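You operate a simulated robot arm through the tools that you are given. There is no shell and no other tool. Be economical: measure what you need, move in short steps, check, and stop when the job is done.

You run a simulated two-armed robot. Do the job below in one go: nothing can be reset, and whatever is moved stays where it is left.

Task
Lock the hand wheel, lift the drive cover aside and pull the clip off the joining link.
Fine: free the cover lock first; both hands on the cover; cover mid-way on the drive cabinet's clear top, clip on the guard box's clear end; the feeder is locked out and tried already, and stays locked.

The check looks at the end state, three seconds after you hand in, the way a careful person would. Anything else that was tipped, shoved, dropped, spilled or broken makes it a failure. Lids that push on must go on centred and level and be pressed home; caps that screw on are set level and turned clockwise until they are tight.

Robot
Two 7-joint arms with two-finger parallel grippers on one trunk, on a base that drives. Base frame: it is fixed to the floor where the robot stands at the start and does not move with it; the origin is under the middle of the robot, x ahead of it, y to its left, z up. Units: mm, degrees, N and s.
The left shoulder is at the start at [70, 133, 1251], the right one opposite. With the tool pointing down near the work surface each hand reaches from about 100 to 620 mm from the robot's upright axis, wherever it stands, measured 20 degrees to its own side. Places, roughly: cover lock [400, 0, 500]; feeder isolator [-1100, -1200, 1200]; hand wheel [800, -100, 1100]; idler knob [500, -100, 800]; idler lock screw [400, 0, 800]; joining link [700, 0, 800]; seat of the drive cover [600, -100, 900]; tension lock screw [400, 0, 700]; top of the drive cabinet [600, 300, 900]; top of the guard box [700, -600, 600]; wheel lock [800, 0, 1100]. Payload 1.57 kg a hand.
The tool frame of a hand sits at the grasp point between the pads (the TCP): z along the fingers, y along the line on which they close. The tips reach 30 mm beyond it. Largest opening 80 mm; finger width 17, thickness 12; the body of the gripper, 40 by 82 mm, starts 80 mm behind the TCP.
Orientation is that of the tool frame in the base frame, as [roll, pitch, yaw] about the fixed x, y, z axes, in that order (R = Rz(yaw) Ry(pitch) Rx(roll)). With the fingers straight down and closing along the base's y, the tool's x points along the base's -x, its y along +y and its z along -z.

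Tools
- The arms move only by the tool move_arm. It takes "left_commands", "right_commands" or both (then of equal length, played together; a hand with none holds still); each is a list of rows, each a list of 7 numbers: the turn, a rotation vector about the base's x, y, z in units of 45 degrees (1.0 is 45 degrees), then the shift along the base's x, y, z in units of 150 mm (1.0 is 150 mm), then the gripper command, from -1 (shut) to 1 (fully open), values between in proportion. In form: [[ax, ay, az, dx, dy, dz, jaw], ...]. A call has 1 to 10 rows; each row is the pose to reach, as a shift and turn from the pose commanded when the call began. A call with a number of a shift or a turn outside -1 to 1 is refused whole. Each row takes 0.2 s and may step no farther than 50 mm and 8.6 degrees from the row before; otherwise, or with a gripper value out of range, the whole call is refused. A pose out of reach is approached as far as the arm can. The call stops where the force on the tool passes 40 N (or 10 N more than at its start, if that is more) or the arm is blocked; 0.2 s more then pass. Each finger travels about 153 mm/s and halts on what it meets, pressing with about 32 N; the grip force reading is that of the motor and also rises with nothing between the fingers. The clock runs only during rows and for 0.2 s after the last one: add rows that repeat a pose to give the fingers time. The reply holds the time, the measured pose of the TCP, the force on the tool along the base axes, the opening and the grip force, in the units named above and with some noise, with the torque about the TCP (base axes, N m) and any sound that the robot's microphone picked up.
- Cameras (640 x 400 px; columns grow to the right, rows downward): "scene" is now at [137, -6.6, 1475.4]; the picture's right is [-0.05, -1.00, -0.00], its down [-0.62, 0.03, -0.79] and it looks along [0.78, -0.04, -0.62] (base axes); focal length 214 px, centre (320, 200). "left" rides on the left gripper at [72, 7, -122] in its tool frame; the picture's right is [-0.09, 1.00, 0.00], its down [-0.84, -0.08, -0.54] and it looks along [-0.54, -0.05, 0.84] (tool axes); focal length 238 px, centre (320, 200). "right" rides on the right gripper at [72, -7, -122] in its tool frame; the picture's right is [0.09, 1.00, 0.00], its down [-0.84, 0.08, -0.54] and it looks along [-0.54, 0.05, 0.84] (tool axes); focal length 238 px, centre (320, 200). There is no depth. A picture from a camera that has moved, and an enlarged one, comes with that camera's place and axes in the base frame and with its lens.
- capture(camera): a new picture of that camera. It takes no simulated time.
- raise_lower(by): slides the trunk up (or, below 0, down) by that many mm; the arms and the scene camera ride with it, the base frame stays. It gives what a move gives, with no picture.
- roll_base(legs): drives the robot by 1 to 6 legs, each [ahead, left, turn to the left] in mm, mm and degrees, along the robot's own axes; the way and the turn of a leg run together, so that a leg with both is an arc; at most 1500 mm and 180 degrees a leg. The arms and the cameras ride along, it lands a little off, and it stops where it bumps. It gives what a move gives.
- head_to(pan, tilt): turns the head with the scene camera to pan (to the left, within 86 degrees either way) and tilt (down, from -29 to 69), counted from straight ahead of the robot. It gives what a move gives.
- enlarge(camera, box): a new picture of the part [left, top, right, bottom] of that camera's present view, enlarged. It takes no simulated time.
- finish_job(): hands the job in; it is judged then, once.

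Work in short steps. Places have to be worked out from the pictures, the camera data and where the tool is seen: move nearer, look again, correct. Check each grasp and each placing, and mend what went wrong. You have 120 turns and 100 pictures in all, those below and enlarged ones among them. Open the grippers and draw the arms clear of the work before you hand the job in, unless the task says otherwise; then end with one line.

The tools are called after "Request:" by a JSON object that holds its "method" and its "body". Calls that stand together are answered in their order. move_arm: Moves the arms, as the interface text tells. Its arguments: {"type":"object","properties":{"left_commands":{"type":"array"},"right_commands":{"type":"array"}},"required":[]} The other tools are called the same way: raise_lower (by) slides the trunk up or down; roll_base (legs) drives the base; head_to (pan, tilt) turns the head that bears the scene camera; capture (camera) takes a picture; enlarge (camera, box) takes an enlarged picture of a part of a camera's view; finish_job () hands the job in.

At the start:

```text
clock: 0.0
left_tool_pos: [438.5, 103.3, 1361.0]
left_ee_rot: [180.0, 0.0, -179.9]
left_contact_force: [-0.4, 0.5, -0.2]
left_moment: [0.02, -0.02, 0.03]
left_finger_gap: 80.0
left_finger_force: 0.0
right_tool_pos: [368.9, -238.8, 1300.7]
right_ee_rot: [-180.0, 0.1, 179.9]
right_contact_force: [0.2, -0.3, -0.1]
right_moment: [-0.01, 0.0, 0.0]
right_finger_gap: 79.9
right_finger_force: 0.0
trunk travel left (down, up): [-825.0, 115.0]
robot x, y, heading: [0.9, -0.9, -0.1]
head pan, tilt: [-2.9, 38.2]
```

scene: 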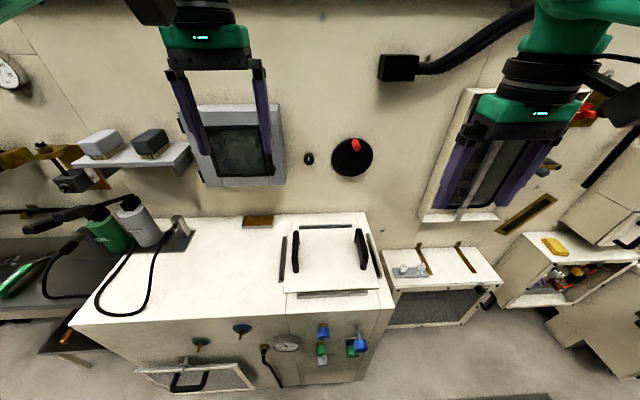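
right: 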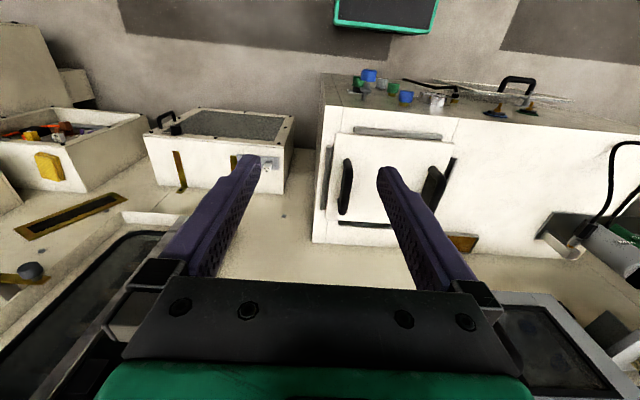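
left: 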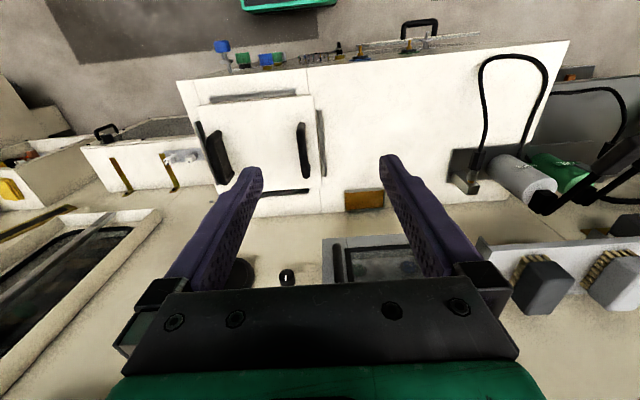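

The first view shows the cabinet with the cover (two black handles), the hand wheel on the wall and the knobs on the front. I look closer at the wheel, the cover and the front.

Request:
{"method": "enlarge", "body": {"camera": "scene", "box": [280, 120, 400, 195]}}

Request:
{"method": "enlarge", "body": {"camera": "scene", "box": [170, 290, 410, 400]}}

Request:
{"method": "enlarge", "body": {"camera": "scene", "box": [230, 205, 510, 380]}}

```text
5.33 times, centred on (340, 158) of scene
camera zoom: at [137.0, -6.6, 1475.4], right [-0.05, -1.0, 0.0], down [-0.62, 0.03, -0.79], along [0.78, -0.04, -0.62], focal length 1144 px, centre (213, 427)
```

zoom: 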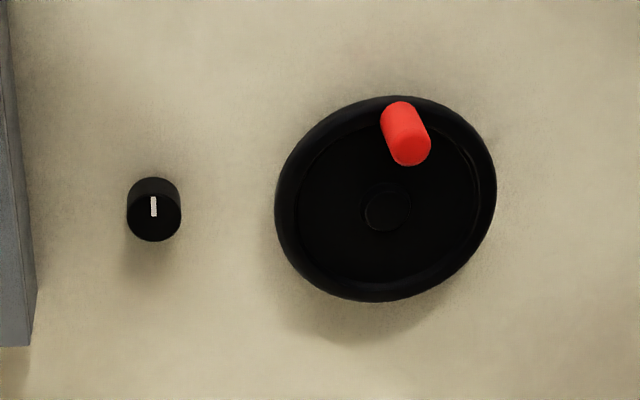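

```text
2.67 times, centred on (290, 345) of scene
camera zoom: at [137.0, -6.6, 1475.4], right [-0.05, -1.0, 0.0], down [-0.62, 0.03, -0.79], along [0.78, -0.04, -0.62], focal length 572 px, centre (400, -187)
```

zoom: 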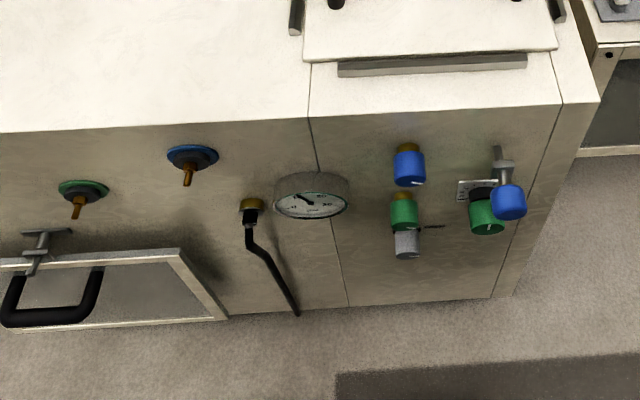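

```text
2.29 times, centred on (370, 292) of scene
camera zoom: at [137.0, -6.6, 1475.4], right [-0.05, -1.0, 0.0], down [-0.62, 0.03, -0.79], along [0.78, -0.04, -0.62], focal length 490 px, centre (206, -11)
```

zoom: 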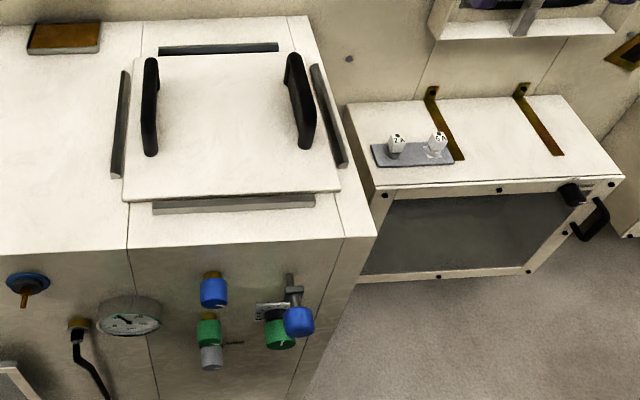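

The front face of the cabinet has several knobs that I cannot see head-on. I back off a little and lower the trunk to see the face, with the arms staying clear of it.

Request:
{"method": "roll_base", "body": {"legs": [[-350, 0, 0]]}}

Request:
{"method": "raise_lower", "body": {"by": -600}}

Request:
{"method": "head_to", "body": {"pan": 0, "tilt": 20}}

Request:
{"method": "capture", "body": {"camera": "scene"}}

```text
clock: 2.3
left_tool_pos: [88.9, 101.7, 1359.9]
left_ee_rot: [-179.9, -0.1, 180.0]
left_contact_force: [0.0, -0.6, -0.1]
left_moment: [-0.01, 0.05, 0.01]
left_finger_gap: 80.1
left_finger_force: 0.0
right_tool_pos: [20.6, -239.4, 1297.8]
right_ee_rot: [-180.0, -0.1, 179.7]
right_contact_force: [-1.0, -0.7, -0.5]
right_moment: [0.01, 0.03, 0.01]
right_finger_gap: 80.0
right_finger_force: 0.1
trunk travel left (down, up): [-825.0, 115.0]
robot x, y, heading: [-353.4, -3.0, 0.0]
head pan, tilt: [-2.9, 38.2]
```

```text
refused: -600 is not a number from -400 to 400
```

```text
clock: 3.1
left_tool_pos: [85.3, 101.9, 1359.8]
left_ee_rot: [179.8, -0.1, 179.9]
left_contact_force: [-0.2, -0.7, -0.3]
left_moment: [0.02, 0.02, 0.02]
left_finger_gap: 80.1
left_finger_force: 0.1
right_tool_pos: [17.0, -239.7, 1300.0]
right_ee_rot: [179.8, 0.2, 179.7]
right_contact_force: [-0.3, 0.4, 0.9]
right_moment: [-0.01, -0.03, -0.01]
right_finger_gap: 80.1
right_finger_force: 0.1
trunk travel left (down, up): [-825.0, 115.0]
robot x, y, heading: [-351.4, 0.1, -0.2]
head pan, tilt: [0.0, 20.0]
```

```text
93 pictures are left
camera scene: at [-208.8, -2.0, 1504.1], right [0.0, -1.0, 0.0], down [-0.34, 0.0, -0.94], along [0.94, 0.0, -0.34], focal length 214 px, centre (320, 200)
```

scene: 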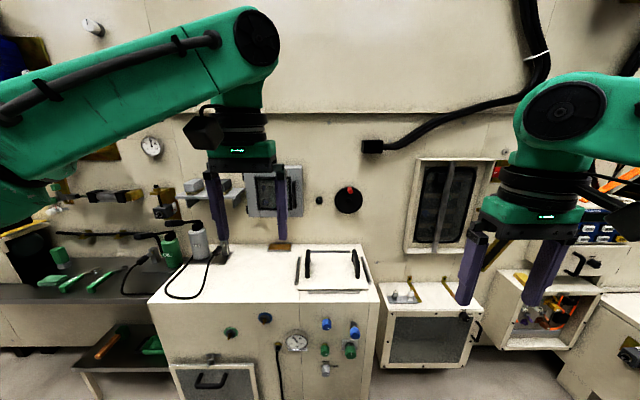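

The path is clear below, so I lower the trunk 400 and look at the front face.

Request:
{"method": "raise_lower", "body": {"by": -400}}

Request:
{"method": "enlarge", "body": {"camera": "scene", "box": [200, 160, 440, 310]}}

Request:
{"method": "enlarge", "body": {"camera": "scene", "box": [280, 210, 380, 280]}}

```text
clock: 6.9
left_tool_pos: [86.2, 101.8, 959.8]
left_ee_rot: [180.0, 0.0, 179.9]
left_contact_force: [-0.2, -0.2, -0.1]
left_moment: [0.0, 0.01, -0.01]
left_finger_gap: 80.0
left_finger_force: 0.0
right_tool_pos: [17.1, -239.7, 899.4]
right_ee_rot: [180.0, 0.0, 179.8]
right_contact_force: [0.3, 0.7, 0.3]
right_moment: [0.01, 0.0, -0.02]
right_finger_gap: 79.8
right_finger_force: 0.2
trunk travel left (down, up): [-425.0, 515.0]
robot x, y, heading: [-350.2, -0.1, -0.1]
head pan, tilt: [0.0, 20.0]
```

```text
2.67 times, centred on (320, 235) of scene
camera zoom: at [-208.3, -1.9, 1104.2], right [0.0, -1.0, 0.0], down [-0.34, 0.0, -0.94], along [0.94, 0.0, -0.34], focal length 572 px, centre (320, 107)
```

zoom: 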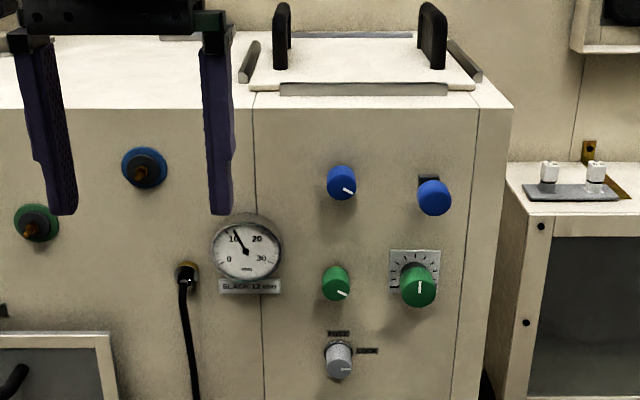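

```text
5.71 times, centred on (330, 245) of scene
camera zoom: at [-208.3, -1.9, 1104.2], right [0.0, -1.0, 0.0], down [-0.34, 0.0, -0.94], along [0.94, 0.0, -0.34], focal length 1226 px, centre (263, -57)
```

zoom: 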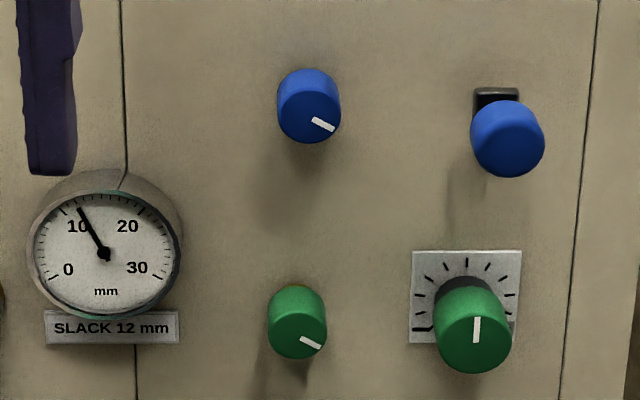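

The grey knob low on the face, with two labels, must be the cover lock. I enlarge it, and also the wheel and its lock.

Request:
{"method": "enlarge", "body": {"camera": "scene", "box": [310, 275, 350, 305]}}

Request:
{"method": "enlarge", "body": {"camera": "scene", "box": [280, 80, 400, 155]}}

Request:
{"method": "enlarge", "body": {"camera": "scene", "box": [360, 200, 520, 300]}}

```text
13.33 times, centred on (330, 290) of scene
camera zoom: at [-208.3, -1.9, 1104.2], right [0.0, -1.0, 0.0], down [-0.34, 0.0, -0.94], along [0.94, 0.0, -0.34], focal length 2860 px, centre (187, -1000)
```

zoom: 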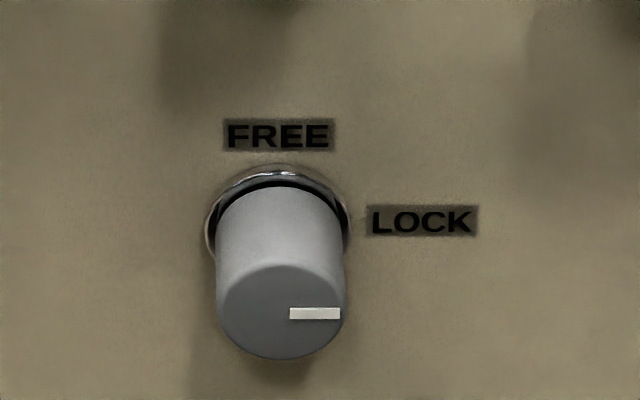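

```text
5.33 times, centred on (340, 118) of scene
camera zoom: at [-208.3, -1.9, 1104.2], right [0.0, -1.0, 0.0], down [-0.34, 0.0, -0.94], along [0.94, 0.0, -0.34], focal length 1144 px, centre (213, 640)
```

zoom: 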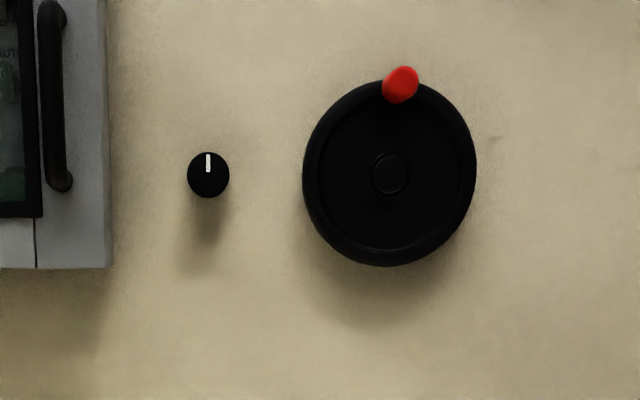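

```text
4.00 times, centred on (440, 250) of scene
camera zoom: at [-208.3, -1.9, 1104.2], right [0.0, -1.0, 0.0], down [-0.34, 0.0, -0.94], along [0.94, 0.0, -0.34], focal length 858 px, centre (-160, 0)
```

zoom: 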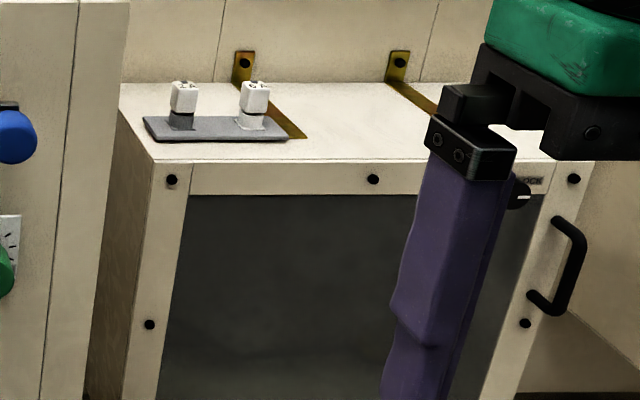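

The lock reads LOCK now and must turn 90° counter-clockwise to FREE. I judge it at about [396, -40, 542], knob tip near x 361; I drive ahead 150 and start pitching the right hand to point forwards.

Request:
{"method": "roll_base", "body": {"legs": [[150, 0, 0]]}}

Request:
{"method": "move_arm", "body": {"right_commands": [[0, -0.17, 0, 0, 0.1, -0.25, 1], [0, -0.34, 0, 0, 0.2, -0.5, 1], [0, -0.51, 0, 0, 0.3, -0.75, 1], [0, -0.68, 0, 0, 0.4, -1, 1], [0, -0.85, 0, 0, 0.5, -1, 1], [0, -1, 0, 0, 0.6, -1, 1]]}}

Request:
{"method": "move_arm", "body": {"right_commands": [[0, -0.17, 0, 0, 0.1, -0.25, 1], [0, -0.34, 0, 0, 0.2, -0.5, 1], [0, -0.51, 0, 0, 0.3, -0.75, 1], [0, -0.68, 0, 0, 0.4, -1, 1], [0, -0.85, 0, 0, 0.5, -1, 1], [0, -1, 0, 0, 0.6, -1, 1]]}}

```text
clock: 8.3
left_tool_pos: [236.3, 101.7, 958.5]
left_ee_rot: [-179.9, 0.0, 179.9]
left_contact_force: [1.1, -0.4, -0.4]
left_moment: [0.01, 0.02, 0.03]
left_finger_gap: 80.2
left_finger_force: 0.1
right_tool_pos: [167.8, -241.0, 899.4]
right_ee_rot: [180.0, -0.1, 179.7]
right_contact_force: [0.6, -0.5, -0.3]
right_moment: [-0.01, 0.04, -0.02]
right_finger_gap: 80.0
right_finger_force: 0.1
trunk travel left (down, up): [-425.0, 515.0]
robot x, y, heading: [-203.5, -0.4, -0.2]
head pan, tilt: [0.0, 20.0]
```

```text
clock: 9.7
left_tool_pos: [236.0, 105.8, 960.0]
left_ee_rot: [-179.6, 0.0, 179.9]
left_contact_force: [-0.5, 0.1, 0.3]
left_moment: [-0.06, -0.03, 0.01]
left_finger_gap: 80.0
left_finger_force: 0.1
right_tool_pos: [246.0, -122.1, 832.6]
right_ee_rot: [-179.8, 45.1, 179.9]
right_contact_force: [0.8, 2.0, 0.2]
right_moment: [-0.09, 0.02, -0.09]
right_finger_gap: 79.9
right_finger_force: 0.1
right hand out of reach, approached as far as the arm can: row 3, 4, 5, 6
trunk travel left (down, up): [-425.0, 515.0]
robot x, y, heading: [-201.4, -0.2, -0.3]
head pan, tilt: [0.0, 20.0]
```

```text
clock: 11.1
left_tool_pos: [236.5, 101.9, 959.3]
left_ee_rot: [-179.9, -0.2, 179.9]
left_contact_force: [1.1, 0.3, 0.4]
left_moment: [0.01, 0.0, 0.01]
left_finger_gap: 79.7
left_finger_force: 0.0
right_tool_pos: [259.5, -100.5, 728.9]
right_ee_rot: [164.5, 89.0, 164.6]
right_contact_force: [0.4, -0.1, 0.5]
right_moment: [-0.02, -0.04, 0.04]
right_finger_gap: 80.0
right_finger_force: 0.1
right hand out of reach, approached as far as the arm can: row 1, 2, 3, 4, 5, 6
trunk travel left (down, up): [-425.0, 515.0]
robot x, y, heading: [-201.5, 1.6, -0.2]
head pan, tilt: [0.0, 20.0]
```

The hand points forwards; some in-between poses were too close to the body. I shift it ahead 75 mm and see where it lands.

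Request:
{"method": "move_arm", "body": {"right_commands": [[0, 0, 0, 0.25, 0, 0, 1], [0, 0, 0, 0.5, 0, 0, 1], [0, 0, 0, 0.5, 0, 0, 1]]}}

Request:
{"method": "capture", "body": {"camera": "right"}}

```text
clock: 11.9
left_tool_pos: [235.6, 101.4, 960.4]
left_ee_rot: [-180.0, 0.0, -180.0]
left_contact_force: [0.5, -0.4, 0.5]
left_moment: [-0.01, 0.0, 0.0]
left_finger_gap: 80.1
left_finger_force: 0.1
right_tool_pos: [334.9, -104.4, 733.8]
right_ee_rot: [90.1, 89.7, 90.1]
right_contact_force: [0.7, 1.0, 0.2]
right_moment: [-0.01, -0.03, -0.01]
right_finger_gap: 79.9
right_finger_force: 0.0
trunk travel left (down, up): [-425.0, 515.0]
robot x, y, heading: [-202.6, -0.0, -0.5]
head pan, tilt: [0.0, 20.0]
```

```text
87 pictures are left
camera right: at [213.5, -110.7, 660.8], right [0.0, 1.0, -0.09], down [-0.54, 0.07, 0.84], along [0.84, 0.05, 0.54], focal length 238 px, centre (320, 200)
```

right: 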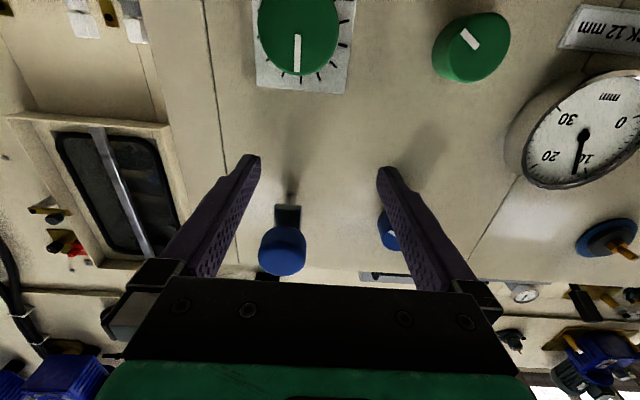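

The right hand is straight but close to the knobs. I roll back 80 mm so it can drop past them, then lower it and centre it on the lock.

Request:
{"method": "roll_base", "body": {"legs": [[-80, 0, 0]]}}

Request:
{"method": "move_arm", "body": {"right_commands": [[0, 0, 0, 0, 0.1, -0.3, 1], [0, 0, 0, 0, 0.2, -0.6, 1], [0, 0, 0, 0, 0.3, -0.9, 1], [0, 0, 0, 0, 0.43, -1, 1], [0, 0, 0, 0, 0.43, -1, 1]]}}

Request:
{"method": "capture", "body": {"camera": "right"}}

```text
clock: 12.9
left_tool_pos: [156.1, 102.8, 960.7]
left_ee_rot: [-180.0, 0.2, 179.9]
left_contact_force: [-0.7, -0.7, -0.1]
left_moment: [-0.01, -0.04, 0.06]
left_finger_gap: 80.2
left_finger_force: 0.1
right_tool_pos: [255.4, -102.8, 733.7]
right_ee_rot: [82.1, 89.6, 82.2]
right_contact_force: [0.2, -0.8, 0.1]
right_moment: [-0.02, 0.04, 0.0]
right_finger_gap: 80.1
right_finger_force: 0.1
trunk travel left (down, up): [-425.0, 515.0]
robot x, y, heading: [-280.2, -1.2, -0.3]
head pan, tilt: [0.0, 20.0]
```

```text
clock: 14.1
left_tool_pos: [158.3, 102.8, 959.6]
left_ee_rot: [-180.0, 0.0, 179.9]
left_contact_force: [-0.3, 0.3, -0.1]
left_moment: [-0.01, 0.03, -0.01]
left_finger_gap: 80.3
left_finger_force: 0.1
right_tool_pos: [239.2, -133.5, 698.1]
right_ee_rot: [103.5, 89.8, 103.7]
right_contact_force: [0.1, 0.5, -0.8]
right_moment: [0.02, -0.02, 0.0]
right_finger_gap: 80.0
right_finger_force: 0.1
right hand out of reach, approached as far as the arm can: row 1, 2, 3, 4, 5
trunk travel left (down, up): [-425.0, 515.0]
robot x, y, heading: [-283.9, 0.9, -0.3]
head pan, tilt: [0.0, 20.0]
```

```text
86 pictures are left
camera right: at [117.6, -141.0, 626.8], right [0.0, 1.0, -0.09], down [-0.54, 0.07, 0.84], along [0.84, 0.05, 0.54], focal length 238 px, centre (320, 200)
```

right: 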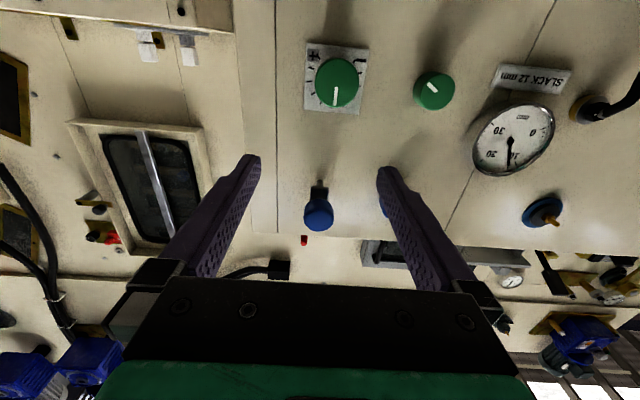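

Reaching low is awkward in this posture, so I use trunk and base instead: lower 156 and roll left 92 to line the hand up with the lock.

Request:
{"method": "raise_lower", "body": {"by": -156}}

Request:
{"method": "roll_base", "body": {"legs": [[0, 93, 0]]}}

Request:
{"method": "capture", "body": {"camera": "right"}}

Request:
{"method": "capture", "body": {"camera": "scene"}}

```text
clock: 15.9
left_tool_pos: [156.2, 102.7, 805.5]
left_ee_rot: [-180.0, -0.1, 179.9]
left_contact_force: [0.4, -1.1, -2.1]
left_moment: [-0.02, -0.02, 0.02]
left_finger_gap: 79.8
left_finger_force: 0.0
right_tool_pos: [239.3, -134.7, 542.3]
right_ee_rot: [102.7, 89.8, 102.8]
right_contact_force: [0.3, 0.4, 0.0]
right_moment: [-0.02, -0.01, 0.0]
right_finger_gap: 80.1
right_finger_force: 0.0
trunk travel left (down, up): [-269.0, 671.0]
robot x, y, heading: [-280.6, 0.8, -0.1]
head pan, tilt: [0.0, 20.0]
```

```text
clock: 17.1
left_tool_pos: [158.2, 196.7, 804.2]
left_ee_rot: [-179.9, 0.0, 179.9]
left_contact_force: [0.3, -0.5, -0.1]
left_moment: [-0.04, 0.06, 0.0]
left_finger_gap: 80.3
left_finger_force: 0.2
right_tool_pos: [240.2, -39.8, 544.0]
right_ee_rot: [107.0, 89.8, 107.1]
right_contact_force: [-1.5, 0.1, -0.7]
right_moment: [0.0, 0.01, -0.01]
right_finger_gap: 79.9
right_finger_force: 0.0
trunk travel left (down, up): [-269.0, 671.0]
robot x, y, heading: [-278.0, 94.7, -0.4]
head pan, tilt: [0.0, 20.0]
```

```text
85 pictures are left
camera right: at [117.8, -47.0, 471.0], right [0.0, 1.0, -0.09], down [-0.54, 0.07, 0.84], along [0.84, 0.05, 0.54], focal length 238 px, centre (320, 200)
```

right: 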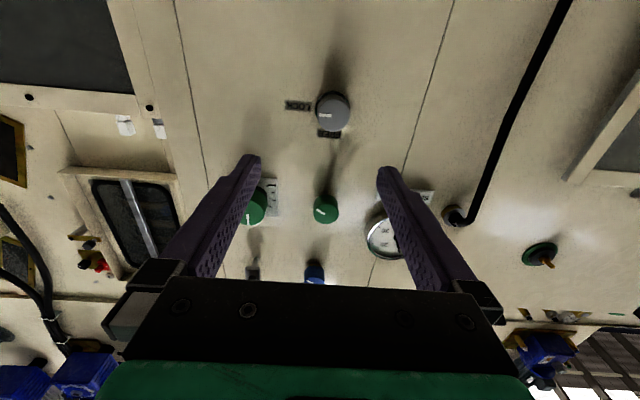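

```text
84 pictures are left
camera scene: at [-136.3, 92.3, 948.1], right [0.0, -1.0, 0.0], down [-0.34, 0.0, -0.94], along [0.94, 0.0, -0.34], focal length 214 px, centre (320, 200)
```

scene: 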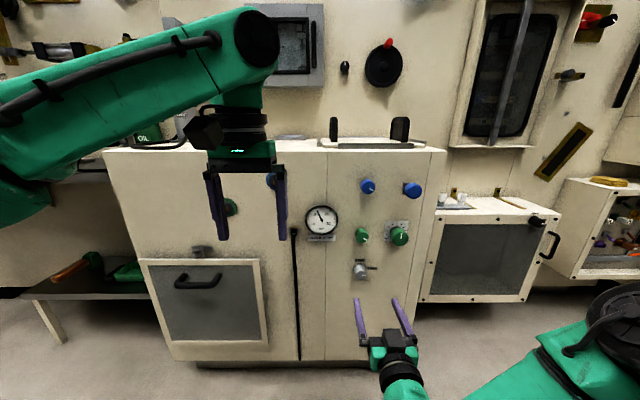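

The views do not agree well on the depth, so I enlarge both for a better fix on the knob face.

Request:
{"method": "enlarge", "body": {"camera": "scene", "box": [340, 250, 400, 290]}}

Request:
{"method": "enlarge", "body": {"camera": "right", "box": [290, 85, 370, 145]}}

```text
10.00 times, centred on (370, 270) of scene
camera zoom: at [-136.3, 92.3, 948.1], right [0.0, -1.0, 0.0], down [-0.34, 0.0, -0.94], along [0.94, 0.0, -0.34], focal length 2145 px, centre (-180, -500)
```

zoom: 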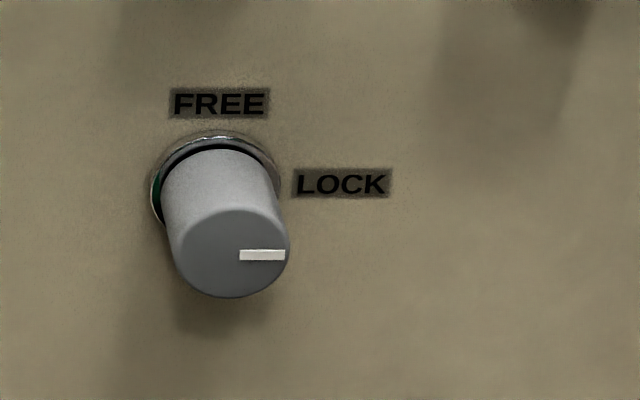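

```text
6.67 times, centred on (330, 115) of right
camera zoom: at [117.8, -47.0, 471.0], right [0.0, 1.0, -0.09], down [-0.54, 0.07, 0.84], along [0.84, 0.05, 0.54], focal length 1589 px, centre (253, 767)
```

zoom: 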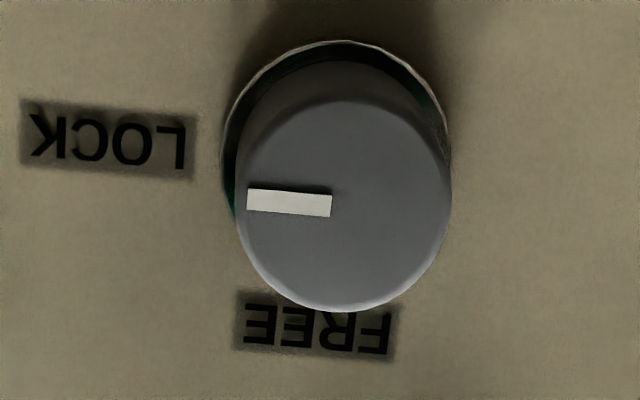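

Both views now agree: knob face centre at about [375, -27, 530], wall at x≈405, diameter 30. I move in with the open hand in two stages.

Request:
{"method": "move_arm", "body": {"right_commands": [[0, 0, 0, 0.2, 0.085, -0.09, 1], [0, 0, 0, 0.45, 0.085, -0.09, 1], [0, 0, 0, 0.7, 0.085, -0.09, 1], [0, 0, 0, 0.847, 0.085, -0.09, 1], [0, 0, 0, 0.847, 0.085, -0.09, 1]]}}

Request:
{"method": "capture", "body": {"camera": "right"}}

```text
clock: 18.3
left_tool_pos: [157.4, 196.1, 804.7]
left_ee_rot: [179.9, 0.0, 179.8]
left_contact_force: [0.7, 0.0, -0.1]
left_moment: [0.02, 0.04, 0.03]
left_finger_gap: 80.1
left_finger_force: 0.1
right_tool_pos: [342.0, -58.6, 568.2]
right_ee_rot: [116.7, 89.7, 116.8]
right_contact_force: [0.1, 0.2, 0.6]
right_moment: [0.05, 0.01, 0.0]
right_finger_gap: 79.7
right_finger_force: 0.1
right hand out of reach, approached as far as the arm can: row 1, 2, 3, 4, 5
trunk travel left (down, up): [-269.0, 671.0]
robot x, y, heading: [-284.2, 95.0, -0.1]
head pan, tilt: [0.0, 20.0]
```

```text
81 pictures are left
camera right: at [220.3, -65.7, 495.9], right [0.0, 1.0, -0.09], down [-0.54, 0.07, 0.84], along [0.84, 0.05, 0.54], focal length 238 px, centre (320, 200)
```

right: 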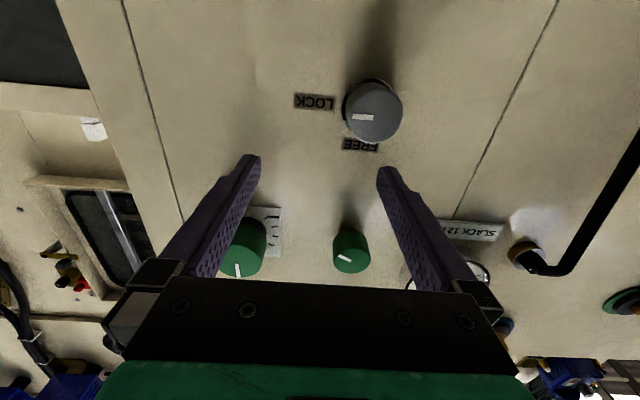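

The arm is at the edge of its reach here. I use the base and trunk: roll left 32, lower 73, then lift the hand 35 so that it sits higher relative to the shoulder.

Request:
{"method": "roll_base", "body": {"legs": [[0, 32, 0]]}}

Request:
{"method": "raise_lower", "body": {"by": -73}}

Request:
{"method": "move_arm", "body": {"right_commands": [[0, 0, 0, 0, 0, 0.12, 1], [0, 0, 0, 0, 0, 0.233, 1], [0, 0, 0, 0, 0, 0.233, 1]]}}

Request:
{"method": "capture", "body": {"camera": "right"}}

```text
clock: 19.1
left_tool_pos: [157.6, 230.1, 803.1]
left_ee_rot: [-179.9, 0.1, -180.0]
left_contact_force: [-0.9, 0.7, -0.4]
left_moment: [-0.03, -0.01, -0.01]
left_finger_gap: 80.1
left_finger_force: 0.0
right_tool_pos: [343.4, -26.0, 567.3]
right_ee_rot: [122.2, 89.6, 122.4]
right_contact_force: [0.3, -0.3, -0.1]
right_moment: [-0.01, -0.02, -0.01]
right_finger_gap: 80.3
right_finger_force: 0.0
trunk travel left (down, up): [-269.0, 671.0]
robot x, y, heading: [-283.0, 124.7, -0.3]
head pan, tilt: [0.0, 20.0]
```

```text
clock: 20.2
left_tool_pos: [157.9, 230.1, 731.3]
left_ee_rot: [180.0, 0.0, -180.0]
left_contact_force: [0.0, -0.5, 0.1]
left_moment: [0.02, -0.01, -0.01]
left_finger_gap: 79.8
left_finger_force: 0.1
right_tool_pos: [341.6, -25.4, 495.8]
right_ee_rot: [113.4, 89.6, 113.8]
right_contact_force: [-0.5, 0.0, -0.2]
right_moment: [-0.01, 0.04, 0.01]
right_finger_gap: 80.0
right_finger_force: 0.0
trunk travel left (down, up): [-196.0, 744.0]
robot x, y, heading: [-278.4, 127.5, -0.1]
head pan, tilt: [0.0, 20.0]
```

```text
clock: 21.0
left_tool_pos: [158.7, 228.7, 730.6]
left_ee_rot: [179.9, 0.1, -179.9]
left_contact_force: [-0.2, -1.1, -0.3]
left_moment: [0.0, -0.02, -0.01]
left_finger_gap: 80.0
left_finger_force: 0.1
right_tool_pos: [342.1, -25.8, 529.1]
right_ee_rot: [120.1, 89.7, 120.3]
right_contact_force: [0.2, -0.3, 0.1]
right_moment: [0.01, -0.01, -0.01]
right_finger_gap: 80.0
right_finger_force: 0.0
trunk travel left (down, up): [-196.0, 744.0]
robot x, y, heading: [-277.5, 126.5, -0.2]
head pan, tilt: [0.0, 20.0]
```

```text
80 pictures are left
camera right: at [220.2, -32.9, 457.5], right [0.0, 1.0, -0.09], down [-0.54, 0.07, 0.84], along [0.84, 0.05, 0.54], focal length 238 px, centre (320, 200)
```

right: 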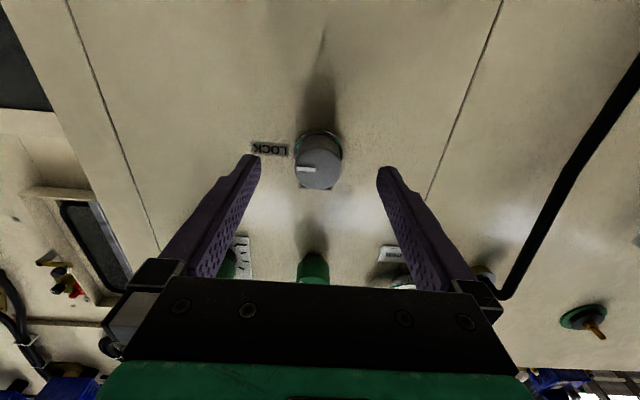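

The knob sits centrally between the fingers. I go in 25 mm and close.

Request:
{"method": "move_arm", "body": {"right_commands": [[0, 0, 0, 0.1, 0, 0, 1], [0, 0, 0, 0.167, 0, 0, 1], [0, 0, 0, 0.167, 0, 0, 0], [0, 0, 0, 0.167, 0, 0, -1], [0, 0, 0, 0.167, 0, 0, -1], [0, 0, 0, 0.167, 0, 0, -1]]}}

Request:
{"method": "capture", "body": {"camera": "right"}}

```text
clock: 22.4
left_tool_pos: [158.2, 227.5, 731.3]
left_ee_rot: [-180.0, 0.1, -179.9]
left_contact_force: [0.5, 0.3, 0.2]
left_moment: [-0.02, -0.03, 0.01]
left_finger_gap: 80.1
left_finger_force: 0.0
right_tool_pos: [366.8, -27.7, 528.8]
right_ee_rot: [111.5, 89.7, 111.7]
right_contact_force: [2.0, -2.0, 0.5]
right_moment: [-0.06, -0.02, -0.62]
right_finger_gap: 32.9
right_finger_force: 41.3
trunk travel left (down, up): [-196.0, 744.0]
robot x, y, heading: [-280.4, 124.1, 0.0]
head pan, tilt: [0.0, 20.0]
```

```text
79 pictures are left
camera right: at [245.3, -33.7, 457.1], right [0.0, 1.0, -0.09], down [-0.54, 0.07, 0.84], along [0.84, 0.05, 0.54], focal length 238 px, centre (320, 200)
```

right: 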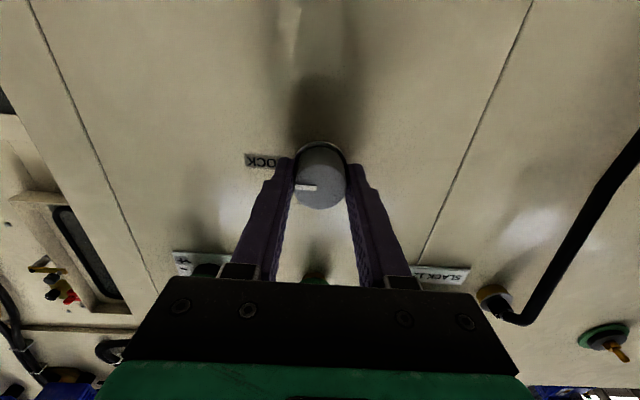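

The knob is gripped (gap 33). I turn it -45° about x, the first half.

Request:
{"method": "move_arm", "body": {"right_commands": [[-0.17, 0, 0, 0, 0, 0, -1], [-0.34, 0, 0, 0, 0, 0, -1], [-0.51, 0, 0, 0, 0, 0, -1], [-0.68, 0, 0, 0, 0, 0, -1], [-0.85, 0, 0, 0, 0, 0, -1], [-1, 0, 0, 0, 0, 0, -1]]}}

Request:
{"method": "move_arm", "body": {"right_commands": [[-0.17, 0, 0, 0, 0, 0, -1], [-0.34, 0, 0, 0, 0, 0, -1], [-0.51, 0, 0, 0, 0, 0, -1], [-0.68, 0, 0, 0, 0, 0, -1], [-0.85, 0, 0, 0, 0, 0, -1], [-1, 0, 0, 0, 0, 0, -1]]}}

Request:
{"method": "capture", "body": {"camera": "right"}}

```text
clock: 23.8
left_tool_pos: [156.9, 227.3, 732.5]
left_ee_rot: [179.9, 0.2, 179.9]
left_contact_force: [0.5, -0.4, -0.1]
left_moment: [0.0, 0.01, 0.01]
left_finger_gap: 79.9
left_finger_force: 0.1
right_tool_pos: [367.0, -26.4, 529.7]
right_ee_rot: [-90.4, 45.1, -90.3]
right_contact_force: [-12.4, -8.5, -4.0]
right_moment: [0.03, -0.98, -0.12]
right_finger_gap: 33.0
right_finger_force: 40.6
trunk travel left (down, up): [-196.0, 744.0]
robot x, y, heading: [-278.7, 126.7, -0.4]
head pan, tilt: [0.0, 20.0]
```

```text
clock: 25.2
left_tool_pos: [156.7, 226.6, 731.9]
left_ee_rot: [179.9, 0.1, 179.8]
left_contact_force: [0.7, -0.9, 0.4]
left_moment: [0.02, 0.0, 0.0]
left_finger_gap: 80.1
left_finger_force: 0.1
right_tool_pos: [367.5, -28.6, 530.3]
right_ee_rot: [-90.1, 0.3, -90.2]
right_contact_force: [-9.5, -20.9, 0.2]
right_moment: [0.04, -0.11, 0.41]
right_finger_gap: 33.0
right_finger_force: 41.2
trunk travel left (down, up): [-196.0, 744.0]
robot x, y, heading: [-280.9, 124.7, -0.3]
head pan, tilt: [0.0, 20.0]
```

```text
78 pictures are left
camera right: at [245.2, -99.3, 536.3], right [0.0, -0.09, -1.0], down [-0.54, 0.84, -0.07], along [0.84, 0.54, -0.05], focal length 238 px, centre (320, 200)
```

right: 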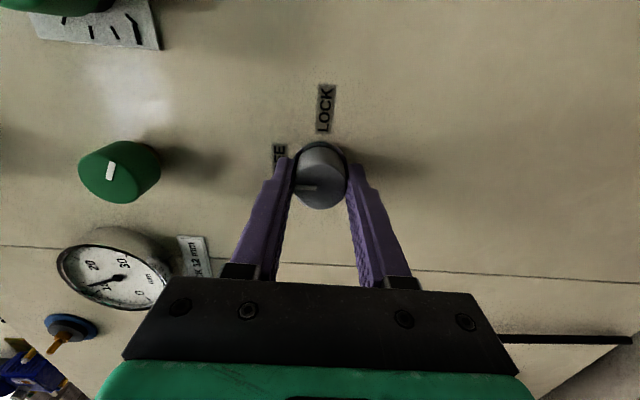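

The mark now points at FREE. I open and back away with the base.

Request:
{"method": "move_arm", "body": {"right_commands": [[0, 0, 0, 0, 0, 0, 0], [0, 0, 0, 0, 0, 0, 1], [0, 0, 0, 0, 0, 0, 1]]}}

Request:
{"method": "roll_base", "body": {"legs": [[-200, 0, 0]]}}

Request:
{"method": "enlarge", "body": {"camera": "scene", "box": [300, 160, 420, 235]}}

```text
clock: 26.0
left_tool_pos: [157.8, 228.9, 731.5]
left_ee_rot: [180.0, 0.0, -180.0]
left_contact_force: [0.1, 0.0, -0.8]
left_moment: [0.0, 0.0, 0.05]
left_finger_gap: 79.9
left_finger_force: 0.0
right_tool_pos: [366.6, -25.0, 529.4]
right_ee_rot: [-90.2, 0.1, -90.0]
right_contact_force: [-0.4, 0.0, 0.7]
right_moment: [-0.02, 0.02, 0.01]
right_finger_gap: 79.7
right_finger_force: 0.0
trunk travel left (down, up): [-196.0, 744.0]
robot x, y, heading: [-281.4, 124.8, -0.2]
head pan, tilt: [0.0, 20.0]
```

```text
clock: 27.6
left_tool_pos: [-37.9, 229.1, 730.5]
left_ee_rot: [-179.9, 0.0, 179.7]
left_contact_force: [-1.5, -0.1, 0.1]
left_moment: [0.01, -0.02, -0.01]
left_finger_gap: 79.9
left_finger_force: 0.0
right_tool_pos: [169.5, -27.2, 528.9]
right_ee_rot: [-90.2, 0.3, -90.3]
right_contact_force: [0.1, -0.9, -0.2]
right_moment: [-0.01, 0.04, 0.02]
right_finger_gap: 79.9
right_finger_force: 0.1
trunk travel left (down, up): [-196.0, 744.0]
robot x, y, heading: [-476.7, 127.6, -0.3]
head pan, tilt: [0.0, 20.0]
```

```text
5.33 times, centred on (360, 198) of scene
camera zoom: at [-332.4, 124.4, 875.2], right [-0.01, -1.0, 0.0], down [-0.34, 0.0, -0.94], along [0.94, 0.0, -0.34], focal length 1144 px, centre (107, 213)
```

zoom: 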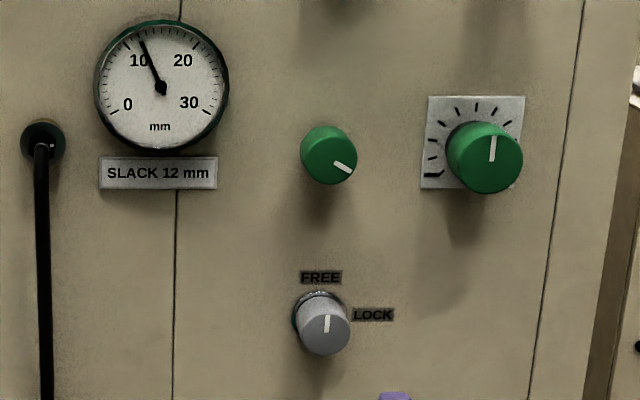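

The cover lock stands at FREE. Next the wheel lock, judged near [768, 0, 1142]: I raise the trunk 613 in two goes, drive up and look closely.

Request:
{"method": "raise_lower", "body": {"by": 400}}

Request:
{"method": "raise_lower", "body": {"by": 213}}

Request:
{"method": "roll_base", "body": {"legs": [[350, 27, 0]]}}

Request:
{"method": "capture", "body": {"camera": "right"}}

Request:
{"method": "capture", "body": {"camera": "scene"}}

```text
clock: 31.4
left_tool_pos: [-37.1, 228.5, 1132.3]
left_ee_rot: [-180.0, -0.1, 179.7]
left_contact_force: [-0.2, 0.5, 0.1]
left_moment: [-0.01, 0.02, 0.02]
left_finger_gap: 79.9
left_finger_force: 0.0
right_tool_pos: [170.5, -26.1, 928.8]
right_ee_rot: [-90.2, 0.3, -90.3]
right_contact_force: [-0.2, 0.6, 1.0]
right_moment: [0.0, -0.02, 0.02]
right_finger_gap: 80.0
right_finger_force: 0.1
trunk travel left (down, up): [-596.0, 344.0]
robot x, y, heading: [-477.6, 122.6, -0.3]
head pan, tilt: [0.0, 20.0]
```

```text
clock: 33.7
left_tool_pos: [-36.9, 229.1, 1344.8]
left_ee_rot: [180.0, 0.1, 179.7]
left_contact_force: [0.9, -0.1, 0.3]
left_moment: [0.0, 0.02, -0.02]
left_finger_gap: 80.0
left_finger_force: 0.1
right_tool_pos: [172.5, -27.2, 1142.7]
right_ee_rot: [-90.2, 0.2, -90.2]
right_contact_force: [0.0, 0.3, 0.1]
right_moment: [0.02, -0.03, 0.0]
right_finger_gap: 80.0
right_finger_force: 0.0
trunk travel left (down, up): [-809.0, 131.0]
robot x, y, heading: [-476.4, 123.7, -0.2]
head pan, tilt: [0.0, 20.0]
```

```text
clock: 36.0
left_tool_pos: [307.0, 246.5, 1346.0]
left_ee_rot: [-179.9, 0.1, 179.1]
left_contact_force: [0.0, -0.1, 0.1]
left_moment: [0.02, -0.03, 0.03]
left_finger_gap: 80.0
left_finger_force: 0.0
right_tool_pos: [513.2, -10.6, 1143.4]
right_ee_rot: [-90.0, 0.3, -90.9]
right_contact_force: [1.4, 1.4, -0.1]
right_moment: [-0.04, 0.0, 0.0]
right_finger_gap: 80.0
right_finger_force: 0.0
trunk travel left (down, up): [-809.0, 131.0]
robot x, y, heading: [-127.4, 152.4, -0.8]
head pan, tilt: [0.0, 20.0]
```

```text
76 pictures are left
camera right: at [390.7, -80.5, 1149.7], right [0.0, -0.09, -1.0], down [-0.53, 0.85, -0.07], along [0.85, 0.53, -0.05], focal length 238 px, centre (320, 200)
```

right: 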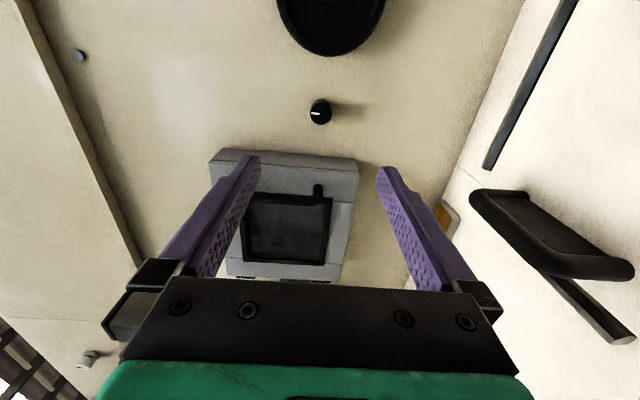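

```text
75 pictures are left
camera scene: at [11.4, 146.1, 1488.4], right [-0.02, -1.0, 0.0], down [-0.34, 0.01, -0.94], along [0.94, -0.02, -0.34], focal length 214 px, centre (320, 200)
```

scene: 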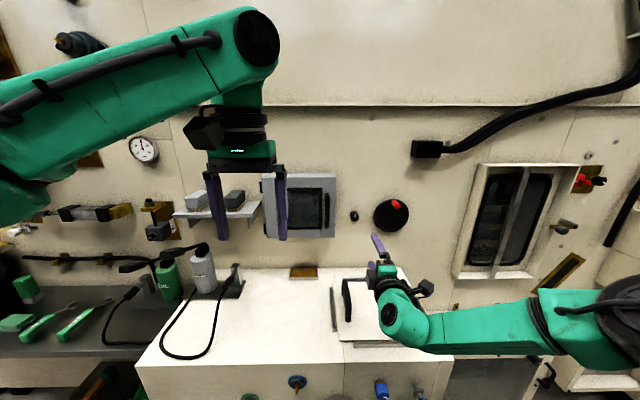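

The lock is in view with its mark up. I enlarge both views for labels and a precise fix.

Request:
{"method": "enlarge", "body": {"camera": "right", "box": [280, 85, 360, 135]}}

Request:
{"method": "enlarge", "body": {"camera": "scene", "box": [330, 190, 410, 240]}}

```text
8.00 times, centred on (320, 110) of right
camera zoom: at [390.7, -80.5, 1149.7], right [0.0, -0.09, -1.0], down [-0.53, 0.85, -0.07], along [0.85, 0.53, -0.05], focal length 1907 px, centre (320, 920)
```

zoom: 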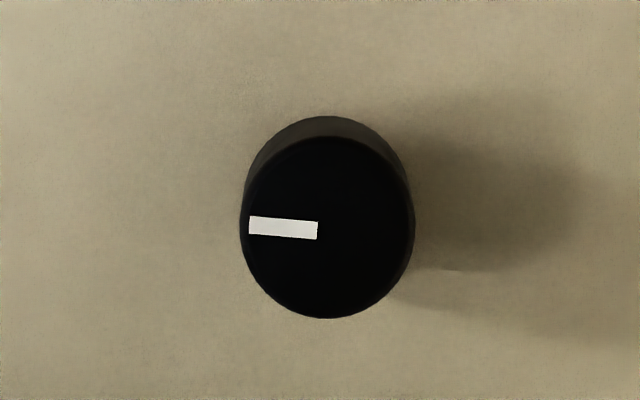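

```text
8.00 times, centred on (370, 215) of scene
camera zoom: at [11.4, 146.1, 1488.4], right [-0.02, -1.0, 0.0], down [-0.34, 0.01, -0.94], along [0.94, -0.02, -0.34], focal length 1716 px, centre (-80, 80)
```

zoom: 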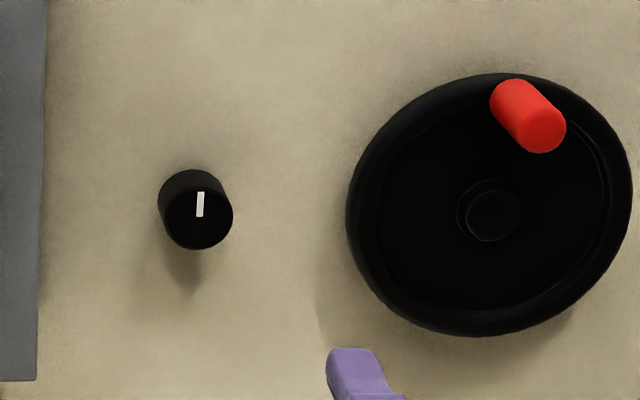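

No labels; as on the cover lock, mark up should be free and a quarter clockwise locks. Lock face judged at about [763, -2, 1141], diameter 35. I drive ahead 110 with a small heading correction.

Request:
{"method": "roll_base", "body": {"legs": [[110, 0, 0.8]]}}

Request:
{"method": "move_arm", "body": {"right_commands": [[0, 0, 0, 0.2, 0, 0, 1], [0, 0, 0, 0.4, 0, 0, 1], [0, 0, 0, 0.55, 0, 0, 1], [0, 0, 0, 0.55, 0, 0, 1]]}}

Request:
{"method": "capture", "body": {"camera": "right"}}

```text
clock: 37.1
left_tool_pos: [413.9, 253.2, 1345.7]
left_ee_rot: [180.0, 0.2, -180.0]
left_contact_force: [-0.2, 0.1, -0.5]
left_moment: [-0.01, -0.01, 0.0]
left_finger_gap: 79.8
left_finger_force: 0.0
right_tool_pos: [624.6, -2.0, 1143.7]
right_ee_rot: [-90.1, 0.3, -90.1]
right_contact_force: [-0.1, 0.4, 0.3]
right_moment: [0.02, -0.01, 0.01]
right_finger_gap: 80.1
right_finger_force: 0.1
trunk travel left (down, up): [-809.0, 131.0]
robot x, y, heading: [-22.4, 146.3, -0.2]
head pan, tilt: [0.0, 20.0]
```

```text
clock: 38.1
left_tool_pos: [417.3, 252.7, 1344.7]
left_ee_rot: [-180.0, 0.0, -179.9]
left_contact_force: [0.5, 0.2, 0.3]
left_moment: [0.01, 0.0, 0.03]
left_finger_gap: 80.3
left_finger_force: 0.1
right_tool_pos: [675.8, -25.3, 1163.2]
right_ee_rot: [-90.2, 0.3, -90.1]
right_contact_force: [-0.6, 0.0, -0.1]
right_moment: [-0.01, 0.01, 0.01]
right_finger_gap: 80.1
right_finger_force: 0.0
right hand out of reach, approached as far as the arm can: row 1, 2, 3, 4
trunk travel left (down, up): [-809.0, 131.0]
robot x, y, heading: [-18.0, 149.5, -0.3]
head pan, tilt: [0.0, 20.0]
```

```text
72 pictures are left
camera right: at [555.4, -96.0, 1170.7], right [0.0, -0.09, -1.0], down [-0.54, 0.84, -0.07], along [0.84, 0.54, -0.05], focal length 238 px, centre (320, 200)
```

right: 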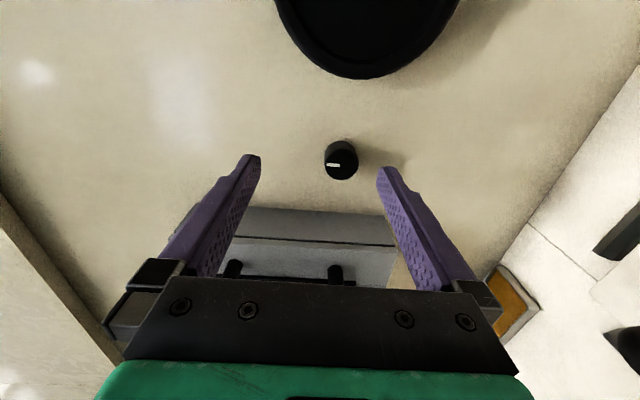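

The lock now triangulates near [768, -2, 1140]. I draw the hand back 30 to regain arm slack, drop the trunk 22, and make the approach with the base.

Request:
{"method": "move_arm", "body": {"right_commands": [[0, 0, 0, -0.2, 0, 0, 1], [0, 0, 0, -0.2, 0, 0, 1]]}}

Request:
{"method": "raise_lower", "body": {"by": -22}}

Request:
{"method": "roll_base", "body": {"legs": [[50, 23, 0]]}}

Request:
{"method": "capture", "body": {"camera": "right"}}

Request:
{"method": "capture", "body": {"camera": "scene"}}

```text
clock: 38.8
left_tool_pos: [417.6, 252.4, 1344.6]
left_ee_rot: [-179.9, 0.0, -180.0]
left_contact_force: [0.7, -0.4, 0.3]
left_moment: [-0.01, -0.01, 0.04]
left_finger_gap: 80.0
left_finger_force: 0.1
right_tool_pos: [647.2, -22.7, 1162.8]
right_ee_rot: [-90.2, 0.2, -90.0]
right_contact_force: [-0.4, -0.3, -0.5]
right_moment: [0.03, 0.02, 0.02]
right_finger_gap: 80.1
right_finger_force: 0.1
trunk travel left (down, up): [-809.0, 131.0]
robot x, y, heading: [-19.2, 145.6, -0.1]
head pan, tilt: [0.0, 20.0]
```

```text
clock: 39.4
left_tool_pos: [418.1, 253.7, 1322.4]
left_ee_rot: [180.0, 0.0, 180.0]
left_contact_force: [0.8, -0.3, -0.6]
left_moment: [-0.03, 0.0, -0.05]
left_finger_gap: 79.9
left_finger_force: 0.0
right_tool_pos: [647.9, -22.6, 1140.4]
right_ee_rot: [-90.2, 0.4, -90.2]
right_contact_force: [0.5, 0.2, 0.0]
right_moment: [-0.01, -0.02, -0.05]
right_finger_gap: 79.8
right_finger_force: 0.0
trunk travel left (down, up): [-787.0, 153.0]
robot x, y, heading: [-20.0, 151.8, -0.0]
head pan, tilt: [0.0, 20.0]
```

```text
clock: 40.4
left_tool_pos: [460.7, 271.1, 1326.2]
left_ee_rot: [179.9, 0.4, 179.9]
left_contact_force: [-0.1, -0.5, -0.8]
left_moment: [0.04, -0.09, -0.01]
left_finger_gap: 79.9
left_finger_force: 0.0
right_tool_pos: [691.0, -3.8, 1144.4]
right_ee_rot: [-89.9, 0.4, -90.1]
right_contact_force: [-0.9, -0.4, 0.6]
right_moment: [0.0, -0.01, 0.03]
right_finger_gap: 79.7
right_finger_force: 0.0
trunk travel left (down, up): [-787.0, 153.0]
robot x, y, heading: [32.5, 173.9, -0.1]
head pan, tilt: [0.0, 20.0]
```

```text
71 pictures are left
camera right: at [569.0, -75.8, 1150.5], right [0.0, -0.08, -1.0], down [-0.54, 0.84, -0.07], along [0.84, 0.54, -0.04], focal length 238 px, centre (320, 200)
```

right: 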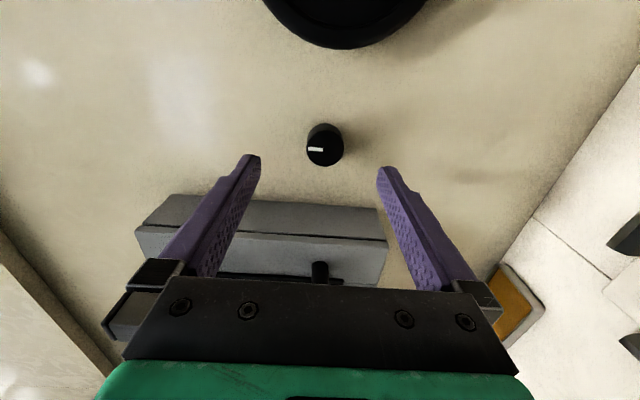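

```text
70 pictures are left
camera scene: at [166.0, 166.6, 1467.1], right [0.0, -1.0, 0.0], down [-0.34, 0.0, -0.94], along [0.94, 0.0, -0.34], focal length 214 px, centre (320, 200)
```

scene: 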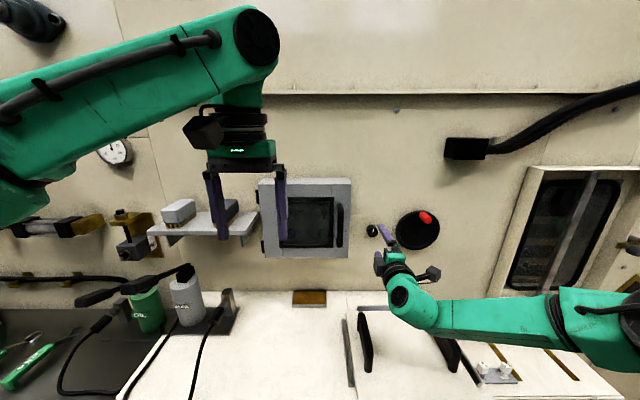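

The hand is aligned but the arm is near its reach limit inward. I draw back 60 mm, shift the base left 80 and the hand right 80 within the robot's frame, so it works on its own side.

Request:
{"method": "move_arm", "body": {"right_commands": [[0, 0, 0, -0.2, 0, 0, 1], [0, 0, 0, -0.4, 0, 0, 1], [0, 0, 0, -0.4, -0.25, 0, 1], [0, 0, 0, -0.4, -0.53, 0, 1], [0, 0, 0, -0.4, -0.53, 0, 1]]}}

Request:
{"method": "roll_base", "body": {"legs": [[0, 80, 0]]}}

```text
clock: 41.6
left_tool_pos: [467.3, 275.4, 1322.8]
left_ee_rot: [-180.0, 0.1, 179.9]
left_contact_force: [-0.6, -0.1, -0.3]
left_moment: [0.03, 0.04, 0.01]
left_finger_gap: 80.1
left_finger_force: 0.0
right_tool_pos: [635.2, -79.5, 1144.2]
right_ee_rot: [-90.3, 0.2, -90.1]
right_contact_force: [-0.2, 0.5, 0.3]
right_moment: [0.06, 0.01, 0.08]
right_finger_gap: 79.9
right_finger_force: 0.1
trunk travel left (down, up): [-787.0, 153.0]
robot x, y, heading: [34.7, 171.6, -0.0]
head pan, tilt: [0.0, 20.0]
```

```text
clock: 42.6
left_tool_pos: [467.0, 347.0, 1323.7]
left_ee_rot: [179.9, 0.1, 179.7]
left_contact_force: [-0.4, -0.7, 0.1]
left_moment: [0.05, 0.04, 0.01]
left_finger_gap: 79.9
left_finger_force: 0.1
right_tool_pos: [635.4, -8.5, 1141.3]
right_ee_rot: [-90.2, 0.5, -90.4]
right_contact_force: [0.3, 0.2, 0.0]
right_moment: [0.02, 0.01, -0.01]
right_finger_gap: 80.1
right_finger_force: 0.1
trunk travel left (down, up): [-787.0, 153.0]
robot x, y, heading: [30.8, 251.4, -0.2]
head pan, tilt: [0.0, 20.0]
```

Now I extend 75 mm ahead and centre on y≈-2.

Request:
{"method": "move_arm", "body": {"right_commands": [[0, 0, 0, 0.2, 0.04, 0, 1], [0, 0, 0, 0.4, 0.04, 0, 1], [0, 0, 0, 0.5, 0.04, 0, 1], [0, 0, 0, 0.5, 0.04, 0, 1]]}}

Request:
{"method": "capture", "body": {"camera": "right"}}

```text
clock: 43.6
left_tool_pos: [467.3, 352.2, 1322.8]
left_ee_rot: [-179.9, 0.1, 179.7]
left_contact_force: [-0.1, -0.7, 0.8]
left_moment: [-0.04, 0.01, -0.02]
left_finger_gap: 79.8
left_finger_force: 0.0
right_tool_pos: [710.1, 3.8, 1144.4]
right_ee_rot: [-90.2, 0.3, -90.3]
right_contact_force: [-0.1, 0.3, -0.6]
right_moment: [0.01, -0.01, 0.0]
right_finger_gap: 80.0
right_finger_force: 0.0
trunk travel left (down, up): [-787.0, 153.0]
robot x, y, heading: [28.6, 255.0, -0.2]
head pan, tilt: [0.0, 20.0]
```

```text
69 pictures are left
camera right: at [587.3, -67.9, 1150.6], right [0.0, -0.09, -1.0], down [-0.54, 0.84, -0.07], along [0.84, 0.53, -0.05], focal length 238 px, centre (320, 200)
```

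right: 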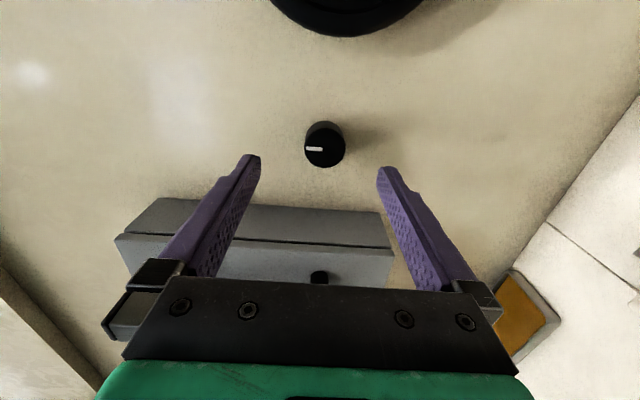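

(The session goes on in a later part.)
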